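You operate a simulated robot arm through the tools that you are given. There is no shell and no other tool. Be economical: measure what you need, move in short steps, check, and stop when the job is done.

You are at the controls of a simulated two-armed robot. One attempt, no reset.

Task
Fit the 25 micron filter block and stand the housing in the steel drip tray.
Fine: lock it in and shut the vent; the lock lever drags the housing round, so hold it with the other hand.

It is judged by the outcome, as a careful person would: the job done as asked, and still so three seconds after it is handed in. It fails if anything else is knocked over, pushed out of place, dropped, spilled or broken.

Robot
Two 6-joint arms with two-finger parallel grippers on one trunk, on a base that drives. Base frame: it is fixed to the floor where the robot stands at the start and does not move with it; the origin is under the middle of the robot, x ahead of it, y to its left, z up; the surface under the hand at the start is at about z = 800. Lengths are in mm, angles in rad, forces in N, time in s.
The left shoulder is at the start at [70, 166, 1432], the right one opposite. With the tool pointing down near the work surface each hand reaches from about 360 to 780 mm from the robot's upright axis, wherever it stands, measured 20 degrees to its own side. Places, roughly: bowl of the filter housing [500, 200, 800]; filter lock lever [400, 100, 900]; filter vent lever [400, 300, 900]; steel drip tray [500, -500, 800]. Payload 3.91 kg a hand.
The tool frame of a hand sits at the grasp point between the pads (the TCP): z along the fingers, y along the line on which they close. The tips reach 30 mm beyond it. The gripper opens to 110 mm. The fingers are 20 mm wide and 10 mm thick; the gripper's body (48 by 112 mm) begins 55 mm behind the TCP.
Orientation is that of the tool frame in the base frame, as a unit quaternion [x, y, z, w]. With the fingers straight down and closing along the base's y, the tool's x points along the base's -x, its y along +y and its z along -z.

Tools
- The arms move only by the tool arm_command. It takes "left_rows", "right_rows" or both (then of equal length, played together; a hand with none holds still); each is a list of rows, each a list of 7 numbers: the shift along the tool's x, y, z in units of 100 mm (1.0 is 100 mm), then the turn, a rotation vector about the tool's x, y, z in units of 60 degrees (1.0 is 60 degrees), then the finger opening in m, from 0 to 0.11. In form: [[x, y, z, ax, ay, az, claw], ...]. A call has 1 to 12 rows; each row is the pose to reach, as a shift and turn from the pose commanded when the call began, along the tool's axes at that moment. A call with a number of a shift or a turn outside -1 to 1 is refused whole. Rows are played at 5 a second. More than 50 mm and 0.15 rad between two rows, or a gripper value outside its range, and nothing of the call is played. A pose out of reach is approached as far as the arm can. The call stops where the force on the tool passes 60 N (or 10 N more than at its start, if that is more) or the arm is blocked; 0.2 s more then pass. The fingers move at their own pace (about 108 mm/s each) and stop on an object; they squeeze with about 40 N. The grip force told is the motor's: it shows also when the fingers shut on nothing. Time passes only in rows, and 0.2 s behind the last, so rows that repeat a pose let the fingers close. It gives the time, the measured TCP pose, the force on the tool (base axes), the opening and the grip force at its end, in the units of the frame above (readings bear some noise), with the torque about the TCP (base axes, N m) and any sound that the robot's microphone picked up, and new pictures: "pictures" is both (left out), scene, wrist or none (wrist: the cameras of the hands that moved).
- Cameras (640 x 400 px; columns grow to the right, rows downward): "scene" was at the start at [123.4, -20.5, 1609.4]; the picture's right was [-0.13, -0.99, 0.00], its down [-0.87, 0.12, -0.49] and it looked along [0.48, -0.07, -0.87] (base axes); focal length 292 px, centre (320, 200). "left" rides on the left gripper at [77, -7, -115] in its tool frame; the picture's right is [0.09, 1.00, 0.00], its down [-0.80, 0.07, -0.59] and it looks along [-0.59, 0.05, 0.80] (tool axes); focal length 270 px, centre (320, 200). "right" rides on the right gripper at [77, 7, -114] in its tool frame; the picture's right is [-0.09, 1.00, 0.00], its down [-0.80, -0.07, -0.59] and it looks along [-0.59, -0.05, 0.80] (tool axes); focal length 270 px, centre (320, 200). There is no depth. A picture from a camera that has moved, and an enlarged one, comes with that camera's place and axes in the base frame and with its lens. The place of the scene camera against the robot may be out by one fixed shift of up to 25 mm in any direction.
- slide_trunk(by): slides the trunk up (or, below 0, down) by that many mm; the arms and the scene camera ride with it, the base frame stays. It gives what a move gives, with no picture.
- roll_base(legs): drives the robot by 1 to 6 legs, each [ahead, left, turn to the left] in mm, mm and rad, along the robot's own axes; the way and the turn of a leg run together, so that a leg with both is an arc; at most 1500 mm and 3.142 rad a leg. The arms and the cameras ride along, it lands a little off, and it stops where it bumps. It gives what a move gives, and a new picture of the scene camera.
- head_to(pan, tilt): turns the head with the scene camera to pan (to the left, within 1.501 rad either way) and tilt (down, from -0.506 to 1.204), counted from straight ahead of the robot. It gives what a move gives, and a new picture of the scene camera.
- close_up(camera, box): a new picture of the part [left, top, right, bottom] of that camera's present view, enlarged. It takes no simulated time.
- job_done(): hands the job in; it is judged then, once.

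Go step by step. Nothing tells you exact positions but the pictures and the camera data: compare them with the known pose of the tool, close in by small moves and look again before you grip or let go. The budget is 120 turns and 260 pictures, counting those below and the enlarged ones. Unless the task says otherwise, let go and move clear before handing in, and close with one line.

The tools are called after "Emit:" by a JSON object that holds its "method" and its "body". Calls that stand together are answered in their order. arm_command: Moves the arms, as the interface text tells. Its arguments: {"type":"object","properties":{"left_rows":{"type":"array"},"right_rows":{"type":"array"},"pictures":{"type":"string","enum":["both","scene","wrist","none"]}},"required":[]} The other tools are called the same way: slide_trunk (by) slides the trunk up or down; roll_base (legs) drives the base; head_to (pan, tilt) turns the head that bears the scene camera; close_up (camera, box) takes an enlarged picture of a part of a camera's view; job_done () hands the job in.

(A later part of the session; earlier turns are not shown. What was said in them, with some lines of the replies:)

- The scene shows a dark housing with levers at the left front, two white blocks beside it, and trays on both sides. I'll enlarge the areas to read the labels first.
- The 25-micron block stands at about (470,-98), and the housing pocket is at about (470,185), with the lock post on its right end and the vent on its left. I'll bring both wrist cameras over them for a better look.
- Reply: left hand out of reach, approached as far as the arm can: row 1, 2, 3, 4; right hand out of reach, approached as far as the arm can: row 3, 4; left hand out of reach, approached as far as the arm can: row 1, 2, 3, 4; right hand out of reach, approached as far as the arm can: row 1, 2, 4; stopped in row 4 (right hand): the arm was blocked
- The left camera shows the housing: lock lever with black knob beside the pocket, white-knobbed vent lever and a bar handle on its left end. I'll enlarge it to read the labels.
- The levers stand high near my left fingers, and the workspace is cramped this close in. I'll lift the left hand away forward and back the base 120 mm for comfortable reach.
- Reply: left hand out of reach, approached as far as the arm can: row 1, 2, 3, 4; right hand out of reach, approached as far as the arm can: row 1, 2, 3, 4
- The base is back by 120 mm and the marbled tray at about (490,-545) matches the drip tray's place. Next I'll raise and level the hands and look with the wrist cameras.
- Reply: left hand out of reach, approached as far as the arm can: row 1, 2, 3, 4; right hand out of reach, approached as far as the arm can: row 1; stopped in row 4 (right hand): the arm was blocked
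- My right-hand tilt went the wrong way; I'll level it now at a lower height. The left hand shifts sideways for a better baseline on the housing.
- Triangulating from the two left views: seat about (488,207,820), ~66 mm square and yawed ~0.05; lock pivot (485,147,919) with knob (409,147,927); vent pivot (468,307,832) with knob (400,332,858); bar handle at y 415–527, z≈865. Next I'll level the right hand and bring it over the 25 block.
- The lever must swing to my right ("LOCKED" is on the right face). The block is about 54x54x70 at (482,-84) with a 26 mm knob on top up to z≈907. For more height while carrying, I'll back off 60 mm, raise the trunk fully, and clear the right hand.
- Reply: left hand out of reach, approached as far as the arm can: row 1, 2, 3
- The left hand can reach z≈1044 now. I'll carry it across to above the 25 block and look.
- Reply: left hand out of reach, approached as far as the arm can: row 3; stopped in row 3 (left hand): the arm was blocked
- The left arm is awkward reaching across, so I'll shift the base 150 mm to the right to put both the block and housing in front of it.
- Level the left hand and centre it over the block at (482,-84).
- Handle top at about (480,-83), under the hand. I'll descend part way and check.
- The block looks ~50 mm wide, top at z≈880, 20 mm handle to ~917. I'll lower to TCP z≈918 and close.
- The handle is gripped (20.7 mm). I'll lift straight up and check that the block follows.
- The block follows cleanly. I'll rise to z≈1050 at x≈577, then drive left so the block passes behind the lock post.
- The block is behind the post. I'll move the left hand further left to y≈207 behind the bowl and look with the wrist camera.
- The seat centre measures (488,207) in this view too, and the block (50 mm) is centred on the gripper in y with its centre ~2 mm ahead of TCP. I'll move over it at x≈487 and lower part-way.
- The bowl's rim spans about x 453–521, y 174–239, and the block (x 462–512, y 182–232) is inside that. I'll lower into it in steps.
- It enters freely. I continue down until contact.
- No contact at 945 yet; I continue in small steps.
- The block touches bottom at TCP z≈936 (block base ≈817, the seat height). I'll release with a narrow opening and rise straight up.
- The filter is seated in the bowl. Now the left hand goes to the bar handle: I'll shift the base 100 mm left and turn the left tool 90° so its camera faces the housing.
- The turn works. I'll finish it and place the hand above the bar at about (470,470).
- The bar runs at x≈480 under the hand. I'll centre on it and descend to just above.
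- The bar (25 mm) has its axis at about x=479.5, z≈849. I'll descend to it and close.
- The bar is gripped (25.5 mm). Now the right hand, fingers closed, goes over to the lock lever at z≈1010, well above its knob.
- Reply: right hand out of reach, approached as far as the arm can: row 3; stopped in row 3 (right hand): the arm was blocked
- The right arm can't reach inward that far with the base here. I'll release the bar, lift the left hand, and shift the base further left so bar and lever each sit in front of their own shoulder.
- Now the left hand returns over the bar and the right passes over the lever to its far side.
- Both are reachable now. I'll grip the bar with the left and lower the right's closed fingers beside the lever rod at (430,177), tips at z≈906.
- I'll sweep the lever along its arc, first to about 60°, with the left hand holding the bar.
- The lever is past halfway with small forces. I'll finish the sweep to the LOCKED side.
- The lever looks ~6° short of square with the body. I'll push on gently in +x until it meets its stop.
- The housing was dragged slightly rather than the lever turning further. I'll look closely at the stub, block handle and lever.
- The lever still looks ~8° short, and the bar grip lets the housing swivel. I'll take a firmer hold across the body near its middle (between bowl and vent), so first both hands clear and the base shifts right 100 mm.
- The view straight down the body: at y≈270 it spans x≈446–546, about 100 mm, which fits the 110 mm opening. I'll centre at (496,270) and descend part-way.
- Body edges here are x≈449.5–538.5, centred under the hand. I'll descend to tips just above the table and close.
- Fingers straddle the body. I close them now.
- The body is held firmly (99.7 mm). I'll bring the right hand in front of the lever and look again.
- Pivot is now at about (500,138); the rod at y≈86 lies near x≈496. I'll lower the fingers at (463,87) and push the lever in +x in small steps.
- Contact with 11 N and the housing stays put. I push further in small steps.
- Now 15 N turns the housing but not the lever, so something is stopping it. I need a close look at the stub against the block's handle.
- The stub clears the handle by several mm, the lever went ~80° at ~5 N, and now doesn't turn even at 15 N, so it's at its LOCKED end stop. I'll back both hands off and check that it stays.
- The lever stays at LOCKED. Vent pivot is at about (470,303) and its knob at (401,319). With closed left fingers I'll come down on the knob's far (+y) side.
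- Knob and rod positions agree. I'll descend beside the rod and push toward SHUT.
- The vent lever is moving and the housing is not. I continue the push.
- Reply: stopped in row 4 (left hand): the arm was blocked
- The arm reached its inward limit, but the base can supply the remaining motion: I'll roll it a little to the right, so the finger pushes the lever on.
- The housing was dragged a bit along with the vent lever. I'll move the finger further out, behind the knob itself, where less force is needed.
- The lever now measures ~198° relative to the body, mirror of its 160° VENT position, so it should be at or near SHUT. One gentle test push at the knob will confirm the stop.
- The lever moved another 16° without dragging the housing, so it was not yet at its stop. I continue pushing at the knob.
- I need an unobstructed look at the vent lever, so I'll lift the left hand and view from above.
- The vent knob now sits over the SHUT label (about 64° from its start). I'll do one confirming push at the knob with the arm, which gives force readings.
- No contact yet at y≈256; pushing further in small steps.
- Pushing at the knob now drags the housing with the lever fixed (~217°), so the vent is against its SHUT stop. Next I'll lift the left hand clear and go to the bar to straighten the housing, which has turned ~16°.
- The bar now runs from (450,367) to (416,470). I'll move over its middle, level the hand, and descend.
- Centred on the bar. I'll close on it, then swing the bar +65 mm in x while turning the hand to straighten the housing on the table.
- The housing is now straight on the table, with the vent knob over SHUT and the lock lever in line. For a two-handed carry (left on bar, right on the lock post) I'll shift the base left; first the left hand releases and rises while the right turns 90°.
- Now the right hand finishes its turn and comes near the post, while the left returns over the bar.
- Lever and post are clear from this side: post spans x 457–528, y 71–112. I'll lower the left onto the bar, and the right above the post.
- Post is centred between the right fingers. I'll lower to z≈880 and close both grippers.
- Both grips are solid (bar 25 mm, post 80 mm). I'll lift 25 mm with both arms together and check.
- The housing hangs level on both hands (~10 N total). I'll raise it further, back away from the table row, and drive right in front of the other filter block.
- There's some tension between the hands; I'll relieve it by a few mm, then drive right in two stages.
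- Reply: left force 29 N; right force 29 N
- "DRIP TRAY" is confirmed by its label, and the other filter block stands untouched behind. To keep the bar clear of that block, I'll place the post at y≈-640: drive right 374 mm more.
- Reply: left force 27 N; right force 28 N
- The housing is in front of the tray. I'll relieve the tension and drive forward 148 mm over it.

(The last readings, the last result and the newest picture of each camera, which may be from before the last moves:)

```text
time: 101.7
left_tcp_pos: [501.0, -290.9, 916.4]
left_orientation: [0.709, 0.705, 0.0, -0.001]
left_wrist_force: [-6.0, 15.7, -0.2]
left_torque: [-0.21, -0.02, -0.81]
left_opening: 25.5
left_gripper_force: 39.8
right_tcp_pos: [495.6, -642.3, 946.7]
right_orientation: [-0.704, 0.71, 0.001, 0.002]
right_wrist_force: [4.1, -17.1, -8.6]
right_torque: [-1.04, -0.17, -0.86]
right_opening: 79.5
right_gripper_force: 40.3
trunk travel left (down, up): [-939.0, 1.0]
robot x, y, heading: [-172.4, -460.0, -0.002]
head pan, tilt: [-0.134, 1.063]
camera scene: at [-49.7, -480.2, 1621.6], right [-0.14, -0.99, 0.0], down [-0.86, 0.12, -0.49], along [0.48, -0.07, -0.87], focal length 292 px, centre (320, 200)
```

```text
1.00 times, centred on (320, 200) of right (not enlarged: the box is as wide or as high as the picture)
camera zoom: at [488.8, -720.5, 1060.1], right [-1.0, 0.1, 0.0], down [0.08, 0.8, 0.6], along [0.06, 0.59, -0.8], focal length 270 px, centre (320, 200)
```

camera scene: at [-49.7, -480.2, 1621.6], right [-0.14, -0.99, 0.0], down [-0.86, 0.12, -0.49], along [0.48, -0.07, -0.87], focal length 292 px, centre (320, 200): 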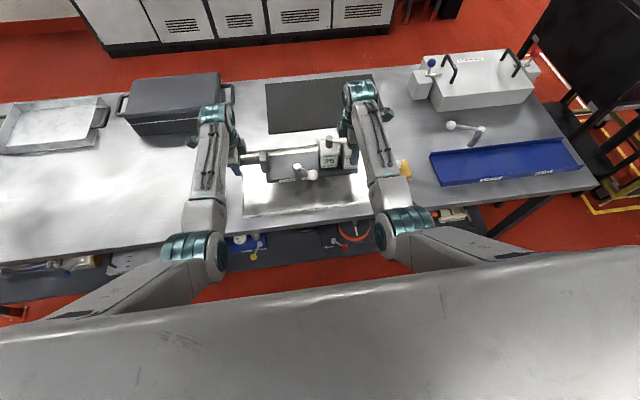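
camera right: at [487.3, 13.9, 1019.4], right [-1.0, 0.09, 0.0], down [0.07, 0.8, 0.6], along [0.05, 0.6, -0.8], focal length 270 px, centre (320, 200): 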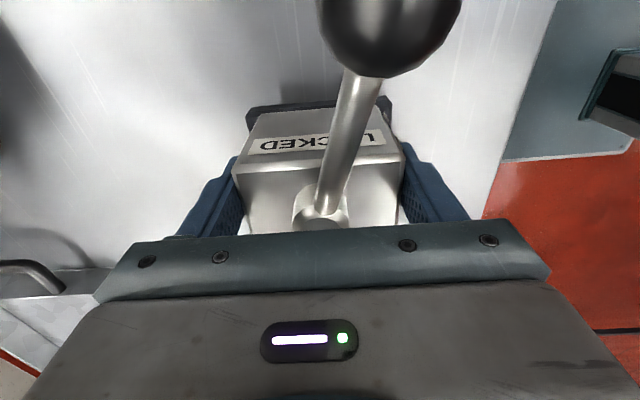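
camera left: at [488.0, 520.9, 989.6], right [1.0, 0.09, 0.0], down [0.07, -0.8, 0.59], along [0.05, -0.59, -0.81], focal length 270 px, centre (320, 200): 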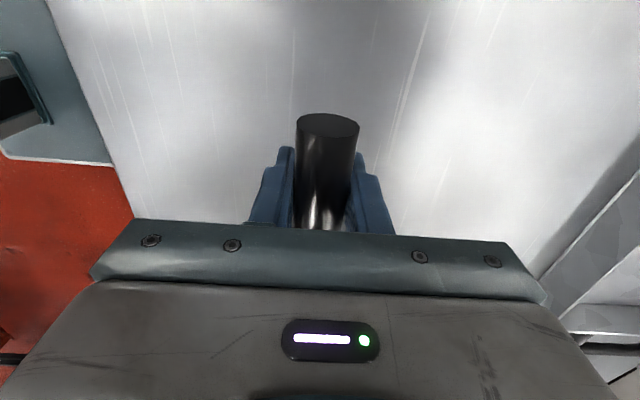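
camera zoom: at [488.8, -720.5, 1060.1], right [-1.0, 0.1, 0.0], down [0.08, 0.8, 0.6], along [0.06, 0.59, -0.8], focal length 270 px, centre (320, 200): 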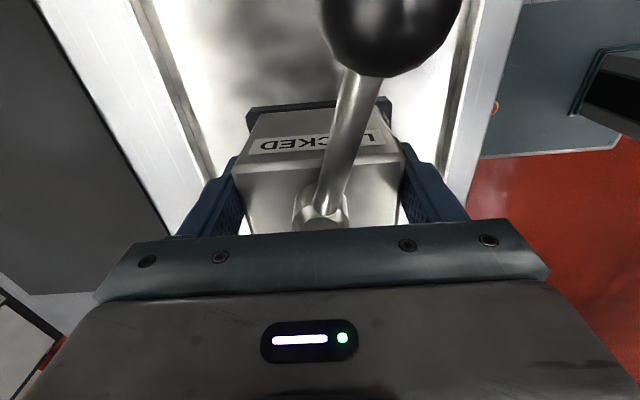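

Tray rim spans x 377–622 with its left edge at y≈-280; the body hangs centred over it. I'll shift 10 mm further right for margin to the spare block, then lower most of the way.

Emit:
{"method": "arm_command", "body": {"left_rows": [[-0.05, 0, 0, 0, 0, 0, 0], [-0.1, 0, 0, 0, 0, 0, 0], [-0.1, 0, 0.12, 0, 0, 0, 0], [-0.1, 0, 0.24, 0, 0, 0, 0], [-0.1, 0, 0.36, 0, 0, 0, 0], [-0.1, 0, 0.48, 0, 0, 0, 0], [-0.1, 0, 0.48, 0, 0, 0, 0]], "right_rows": [[0.05, 0, 0, 0, 0, 0, 0.04], [0.1, 0, 0, 0, 0, 0, 0.04], [0.1, 0, 0.12, 0, 0, 0, 0.04], [0.1, 0, 0.24, 0, 0, 0, 0.04], [0.1, 0, 0.36, 0, 0, 0, 0.04], [0.1, 0, 0.48, 0, 0, 0, 0.04], [0.1, 0, 0.48, 0, 0, 0, 0.04]]}}

Emit:
{"method": "close_up", "body": {"camera": "scene", "box": [220, 110, 420, 220]}}

```text
time: 103.3
left_tcp_pos: [502.7, -301.1, 865.6]
left_orientation: [0.71, 0.704, -0.001, -0.001]
left_wrist_force: [-6.7, -9.4, -0.7]
left_torque: [-0.13, 0.05, -0.94]
left_opening: 25.2
left_gripper_force: 39.9
right_tcp_pos: [498.4, -653.1, 895.5]
right_orientation: [-0.704, 0.71, 0.002, 0.001]
right_wrist_force: [6.4, 8.6, -9.1]
right_torque: [-0.23, -0.31, -1.42]
right_opening: 79.7
right_gripper_force: 39.6
trunk travel left (down, up): [-939.0, 1.0]
robot x, y, heading: [-173.4, -457.1, -0.002]
head pan, tilt: [-0.134, 1.063]
camera scene: at [-45.6, -480.1, 1621.2], right [-0.14, -0.99, 0.0], down [-0.87, 0.12, -0.49], along [0.48, -0.07, -0.87], focal length 292 px, centre (320, 200)
camera right: at [490.9, -731.1, 1010.1], right [-1.0, 0.1, 0.0], down [0.08, 0.8, 0.6], along [0.06, 0.59, -0.8], focal length 270 px, centre (320, 200)
camera left: at [497.1, -224.1, 980.5], right [1.0, 0.08, 0.0], down [0.07, -0.8, 0.59], along [0.04, -0.59, -0.81], focal length 270 px, centre (320, 200)
```

scene: 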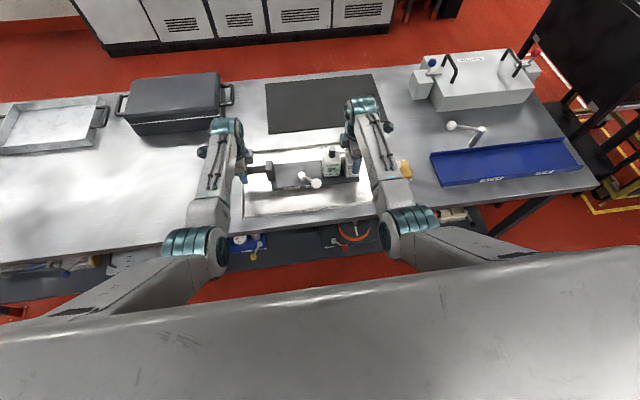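
right: 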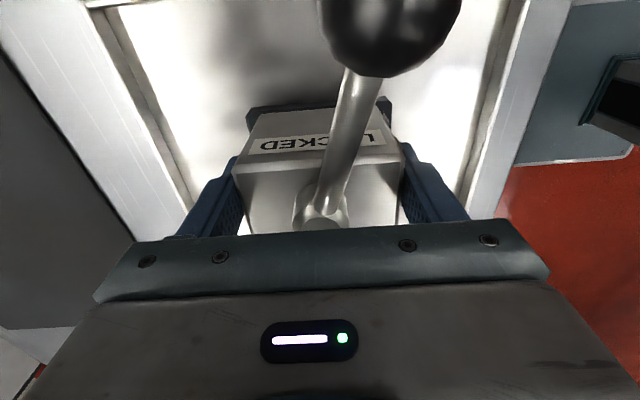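
left: 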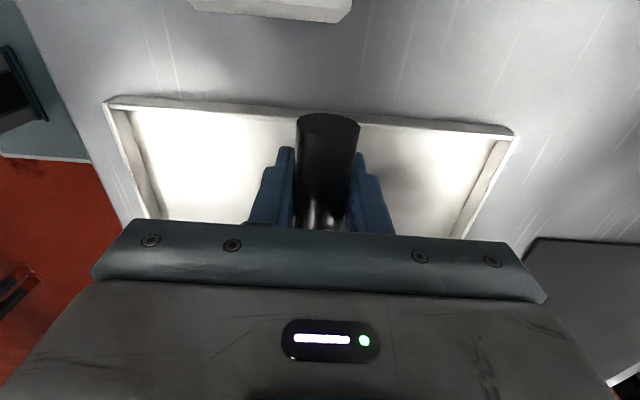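

```text
3.20 times, centred on (320, 165) of scene
camera zoom: at [-45.6, -480.1, 1621.2], right [-0.14, -0.99, 0.0], down [-0.87, 0.12, -0.49], along [0.48, -0.07, -0.87], focal length 934 px, centre (320, 312)
```

zoom: 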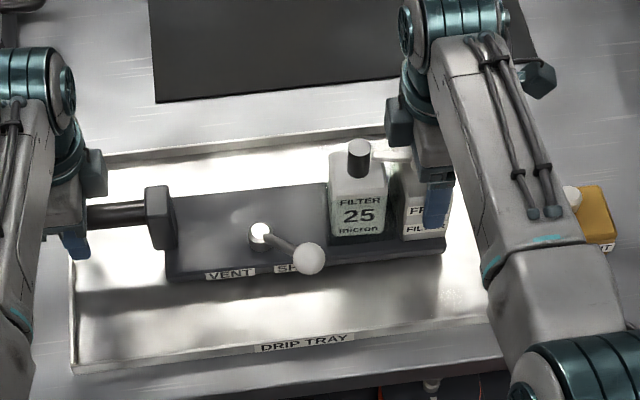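

Well inside the tray. I lower the last millimetres in small steps until contact.

Emit:
{"method": "arm_command", "body": {"left_rows": [[0, 0, 0.03, 0, 0, 0, 0], [0, 0, 0.06, 0, 0, 0, 0], [0, 0, 0.09, 0, 0, 0, 0], [0, 0, 0.11, 0, 0, 0, 0], [0, 0, 0.11, 0, 0, 0, 0]], "right_rows": [[0, 0, 0.03, 0, 0, 0, 0.04], [0, 0, 0.06, 0, 0, 0, 0.04], [0, 0, 0.09, 0, 0, 0, 0.04], [0, 0, 0.11, 0, 0, 0, 0.04], [0, 0, 0.11, 0, 0, 0, 0.04]], "pictures": "none"}}

```text
time: 104.5
left_tcp_pos: [502.2, -301.8, 854.0]
left_orientation: [0.71, 0.705, 0.0, -0.002]
left_wrist_force: [-2.5, -6.1, 2.9]
left_torque: [-0.45, 0.02, -0.77]
left_opening: 25.3
left_gripper_force: 39.5
right_tcp_pos: [496.9, -653.5, 884.8]
right_orientation: [-0.705, 0.709, 0.002, 0.001]
right_wrist_force: [3.1, 5.3, -11.9]
right_torque: [-0.99, -0.11, -0.19]
right_opening: 79.7
right_gripper_force: 40.0
trunk travel left (down, up): [-939.0, 1.0]
robot x, y, heading: [-173.4, -456.5, -0.008]
head pan, tilt: [-0.134, 1.063]
```

The left end touches; the right still bears weight. A few more millimetres, mainly on the right.

Emit:
{"method": "arm_command", "body": {"left_rows": [[0, 0, 0.005, 0, 0, 0, 0], [0, 0, 0.01, 0, 0, 0, 0], [0, 0, 0.01, 0, 0, 0, 0]], "right_rows": [[0, 0, 0.01, 0, 0, 0, 0.04], [0, 0, 0.02, 0, 0, 0, 0.04], [0, 0, 0.025, 0, 0, 0, 0.04]], "pictures": "none"}}

```text
time: 105.3
left_tcp_pos: [502.9, -300.8, 854.7]
left_orientation: [0.71, 0.705, -0.001, -0.002]
left_wrist_force: [-0.3, -3.5, -3.2]
left_torque: [0.55, -0.15, -0.74]
left_opening: 25.2
left_gripper_force: 39.7
right_tcp_pos: [497.7, -652.7, 884.6]
right_orientation: [-0.705, 0.709, 0.001, 0.001]
right_wrist_force: [-0.1, 5.1, -1.2]
right_torque: [-0.19, 0.35, 0.6]
right_opening: 79.7
right_gripper_force: 39.7
trunk travel left (down, up): [-939.0, 1.0]
robot x, y, heading: [-169.8, -459.2, -0.006]
head pan, tilt: [-0.134, 1.063]
```

Emit:
{"method": "arm_command", "body": {"left_rows": [[0, 0, 0.01, 0, 0, 0, 0], [0, 0, 0.02, 0, 0, 0, 0], [0, 0, 0.02, 0, 0, 0, 0]], "right_rows": [[0, 0, 0.01, 0, 0, 0, 0.04], [0, 0, 0.02, 0, 0, 0, 0.04], [0, 0, 0.02, 0, 0, 0, 0.04]], "pictures": "scene"}}

Emit:
{"method": "close_up", "body": {"camera": "scene", "box": [220, 110, 420, 220]}}

```text
time: 106.1
left_tcp_pos: [501.4, -301.1, 853.3]
left_orientation: [0.71, 0.704, 0.001, -0.002]
left_wrist_force: [-0.8, -0.7, -2.7]
left_torque: [0.05, -0.03, -0.75]
left_opening: 25.2
left_gripper_force: 39.6
right_tcp_pos: [497.5, -653.6, 884.2]
right_orientation: [-0.704, 0.711, 0.0, 0.003]
right_wrist_force: [1.5, 0.1, 13.2]
right_torque: [0.46, 0.82, 0.51]
right_opening: 80.0
right_gripper_force: 39.8
trunk travel left (down, up): [-939.0, 1.0]
robot x, y, heading: [-170.5, -460.7, -0.005]
head pan, tilt: [-0.134, 1.063]
camera scene: at [-49.2, -479.2, 1621.7], right [-0.14, -0.99, 0.0], down [-0.86, 0.12, -0.49], along [0.48, -0.07, -0.87], focal length 292 px, centre (320, 200)
```

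scene: 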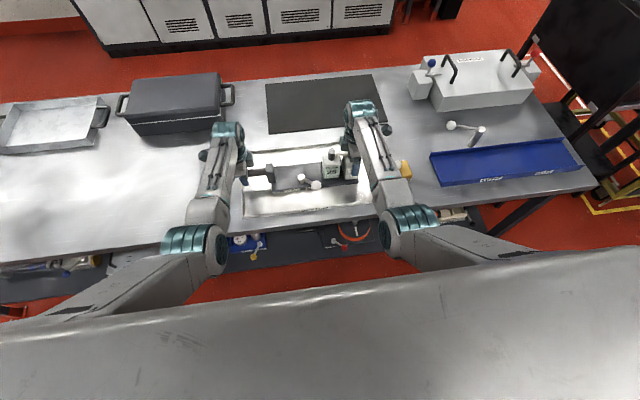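

```text
3.20 times, centred on (320, 165) of scene
camera zoom: at [-49.2, -479.2, 1621.7], right [-0.14, -0.99, 0.0], down [-0.86, 0.12, -0.49], along [0.48, -0.07, -0.87], focal length 934 px, centre (320, 312)
```

zoom: 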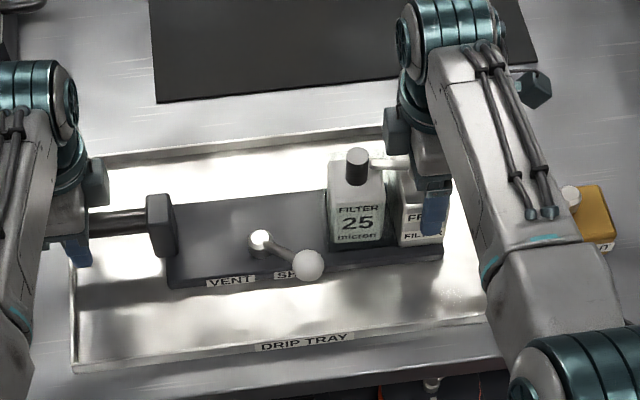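

Both ends are bearing now. I'll release the left bar grip first, then the right, and rise straight up.

Emit:
{"method": "arm_command", "body": {"left_rows": [[0, 0, 0.01, 0, 0, 0, 0], [0, 0, 0.01, 0, 0, 0, 0.05], [0, 0, 0.01, 0, 0, 0, 0.06], [0, 0, 0.01, 0, 0, 0, 0.06], [0, 0, 0.01, 0, 0, 0, 0.06]], "right_rows": [[0, 0, -0.01, 0, 0, 0, 0.04], [0, 0, -0.01, 0, 0, 0, 0.04], [0, 0, -0.01, 0, 0, 0, 0.08], [0, 0, -0.01, 0, 0, 0, 0.1], [0, 0, -0.01, 0, 0, 0, 0.1]], "pictures": "scene"}}

Emit:
{"method": "close_up", "body": {"camera": "scene", "box": [220, 110, 420, 220]}}

```text
time: 107.3
left_tcp_pos: [502.3, -301.5, 853.6]
left_orientation: [0.71, 0.705, 0.0, -0.002]
left_wrist_force: [-1.5, 0.2, -0.1]
left_torque: [-0.01, 0.01, -0.01]
left_opening: 60.0
left_gripper_force: 0.1
right_tcp_pos: [497.5, -653.9, 882.8]
right_orientation: [-0.704, 0.71, 0.001, 0.001]
right_wrist_force: [0.5, -0.9, 0.4]
right_torque: [-0.03, 0.0, 0.0]
right_opening: 100.0
right_gripper_force: 0.1
trunk travel left (down, up): [-939.0, 1.0]
robot x, y, heading: [-170.8, -456.3, -0.011]
head pan, tilt: [-0.134, 1.063]
camera scene: at [-47.6, -479.9, 1621.3], right [-0.14, -0.99, 0.0], down [-0.86, 0.12, -0.49], along [0.48, -0.07, -0.87], focal length 292 px, centre (320, 200)
```

scene: 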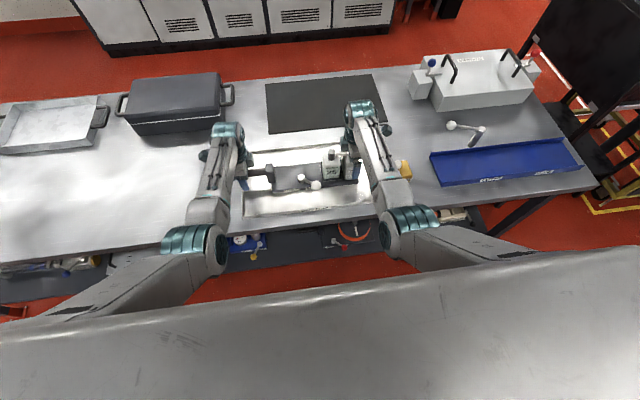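

```text
3.20 times, centred on (320, 165) of scene
camera zoom: at [-47.6, -479.9, 1621.3], right [-0.14, -0.99, 0.0], down [-0.86, 0.12, -0.49], along [0.48, -0.07, -0.87], focal length 934 px, centre (320, 312)
```

zoom: 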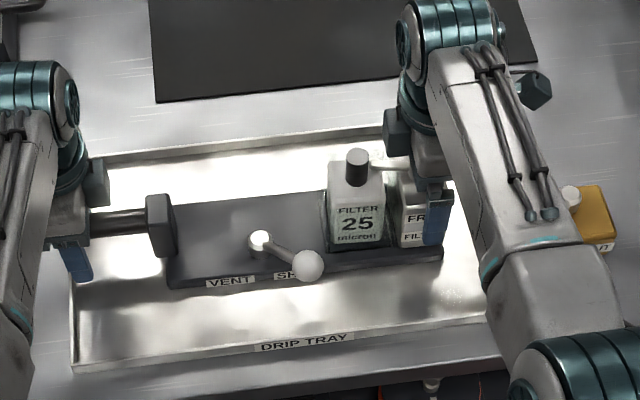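

The housing stands in the tray, released. I'll raise both hands straight up and clear.

Emit:
{"method": "arm_command", "body": {"left_rows": [[0, 0, -0.2, 0, 0, 0, 0.06], [0, 0, -0.45, 0, 0, 0, 0.06], [0, 0, -0.7, 0, 0, 0, 0.06], [0, 0, -0.95, 0, 0, 0, 0.06], [0, 0, -0.95, 0, 0, 0, 0.06]], "right_rows": [[0, 0, -0.2, 0, 0, 0, 0.105], [0, 0, -0.45, 0, 0, 0, 0.105], [0, 0, -0.7, 0, 0, 0, 0.105], [0, 0, -0.95, 0, 0, 0, 0.105], [0, 0, -1.0, 0, 0, 0, 0.105]], "pictures": "wrist"}}

Emit:
{"method": "close_up", "body": {"camera": "right", "box": [200, 0, 440, 240]}}

```text
time: 108.5
left_tcp_pos: [498.7, -301.3, 947.5]
left_orientation: [0.71, 0.704, 0.0, -0.002]
left_wrist_force: [0.7, -0.5, 0.3]
left_torque: [-0.01, -0.01, -0.02]
left_opening: 60.1
left_gripper_force: 0.1
right_tcp_pos: [496.8, -654.2, 982.1]
right_orientation: [-0.704, 0.71, 0.001, 0.001]
right_wrist_force: [0.0, 0.0, 0.1]
right_torque: [0.02, -0.01, -0.01]
right_opening: 105.3
right_gripper_force: 0.0
trunk travel left (down, up): [-939.0, 1.0]
robot x, y, heading: [-171.6, -454.2, -0.006]
head pan, tilt: [-0.134, 1.063]
camera right: at [489.7, -731.2, 1096.4], right [-1.0, 0.1, 0.0], down [0.08, 0.8, 0.6], along [0.06, 0.59, -0.8], focal length 270 px, centre (320, 200)
camera left: at [493.8, -223.8, 1062.2], right [1.0, 0.08, 0.0], down [0.07, -0.8, 0.59], along [0.05, -0.59, -0.81], focal length 270 px, centre (320, 200)
```

right: 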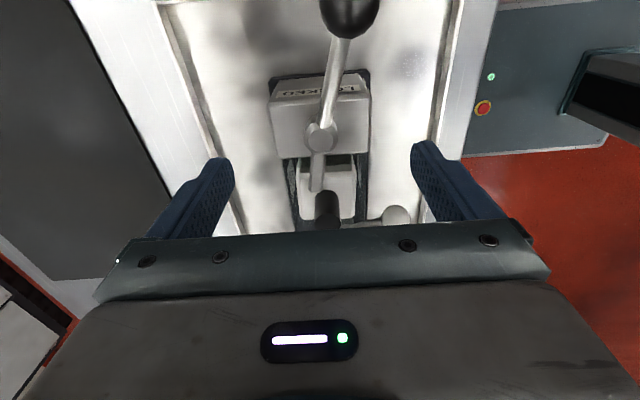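
left: 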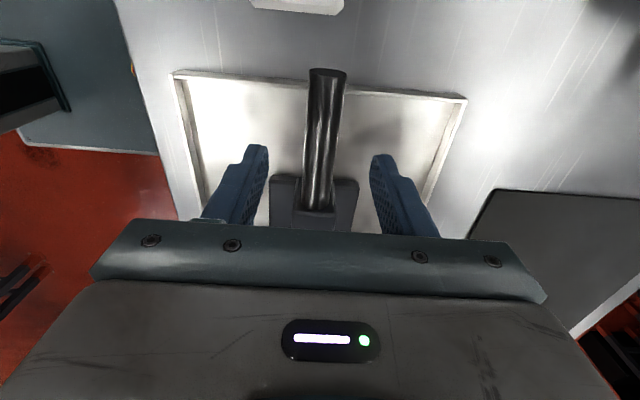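

```text
1.67 times, centred on (320, 120) of right
camera zoom: at [489.7, -731.2, 1096.4], right [-1.0, 0.1, 0.0], down [0.08, 0.8, 0.6], along [0.06, 0.59, -0.8], focal length 450 px, centre (320, 333)
```

zoom: 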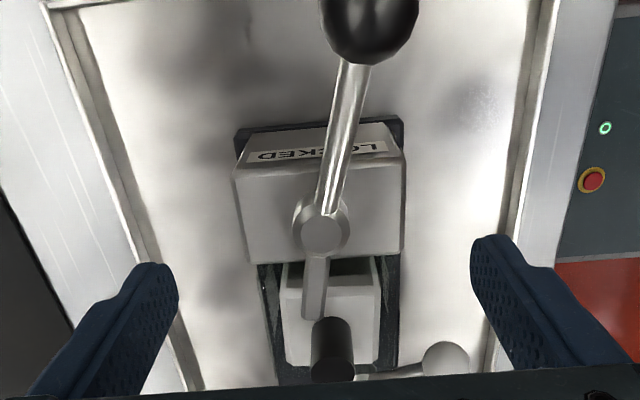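

Everything is in place: filter seated under the latch, lever at LOCKED, vent at SHUT, housing in the drip tray. I'll raise the hands a bit more, back off, and take a last look.

Emit:
{"method": "arm_command", "body": {"left_rows": [[0, 0, -0.2, 0, 0, 0, 0.06], [0, 0, -0.5, 0, 0, 0, 0.06], [0, 0, -0.5, 0, 0, 0, 0.06]], "right_rows": [[0, 0, -0.15, 0, 0, 0, 0.105], [0, 0, -0.3, 0, 0, 0, 0.105], [0, 0, -0.3, 0, 0, 0, 0.105]], "pictures": "none"}}

Emit:
{"method": "roll_base", "body": {"legs": [[-200, 0, 0]]}}

Emit:
{"method": "close_up", "body": {"camera": "scene", "box": [180, 60, 440, 220]}}

```text
time: 109.3
left_tcp_pos: [502.8, -302.6, 996.6]
left_orientation: [0.71, 0.704, 0.0, -0.001]
left_wrist_force: [0.4, -0.4, -0.1]
left_torque: [-0.02, 0.0, 0.04]
left_opening: 59.9
left_gripper_force: 0.0
right_tcp_pos: [497.5, -652.6, 1014.3]
right_orientation: [-0.704, 0.71, 0.001, 0.001]
right_wrist_force: [-0.4, -0.7, 0.5]
right_torque: [0.01, 0.03, -0.02]
right_opening: 105.1
right_gripper_force: 0.1
trunk travel left (down, up): [-939.0, 1.0]
robot x, y, heading: [-169.9, -457.9, -0.007]
head pan, tilt: [-0.134, 1.063]
```

```text
time: 110.9
left_tcp_pos: [303.7, -300.2, 994.7]
left_orientation: [0.71, 0.705, -0.001, -0.003]
left_wrist_force: [1.0, -0.1, -0.1]
left_torque: [0.03, 0.02, 0.0]
left_opening: 60.2
left_gripper_force: 0.0
right_tcp_pos: [301.7, -650.5, 1011.0]
right_orientation: [-0.704, 0.71, 0.002, 0.0]
right_wrist_force: [0.1, -0.2, 0.0]
right_torque: [-0.02, 0.04, -0.04]
right_opening: 105.2
right_gripper_force: 0.1
trunk travel left (down, up): [-939.0, 1.0]
robot x, y, heading: [-371.6, -453.7, -0.005]
head pan, tilt: [-0.134, 1.063]
camera scene: at [-242.8, -478.4, 1620.9], right [-0.14, -0.99, 0.0], down [-0.87, 0.12, -0.48], along [0.48, -0.07, -0.88], focal length 292 px, centre (320, 200)
```

scene: 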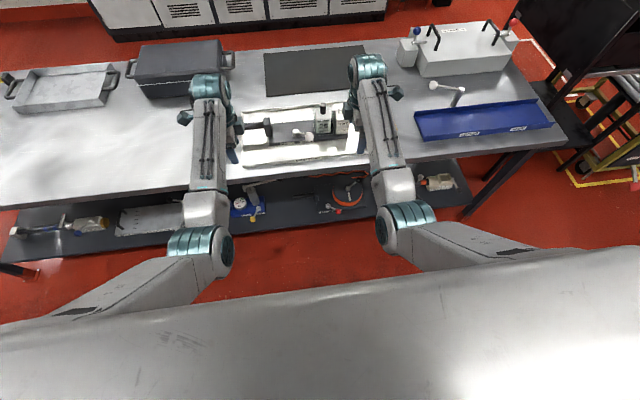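

```text
2.46 times, centred on (310, 140) of scene
camera zoom: at [-242.8, -478.4, 1620.9], right [-0.14, -0.99, 0.0], down [-0.87, 0.12, -0.48], along [0.48, -0.07, -0.88], focal length 718 px, centre (345, 348)
```

zoom: 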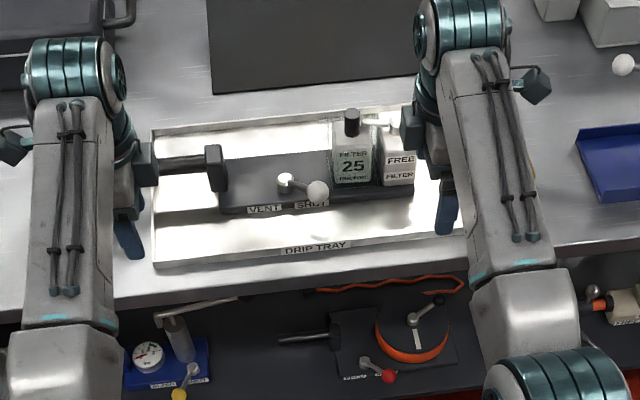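

The housing stands level in the drip tray with the filter seated and both levers set. Both hands are clear, so I'm handing in.

Emit:
{"method": "job_done", "body": {}}

```text
The job is handed in.
```

The 25 micron filter is in the housing, the vent lever is against its SHUT stop, and the housing stands in the drip tray. I handed it in with the lock lever against a stop about 15° short of square with its LOCKED label. It would not turn past that at about 15 N, so I took it as locked, but heard no click.
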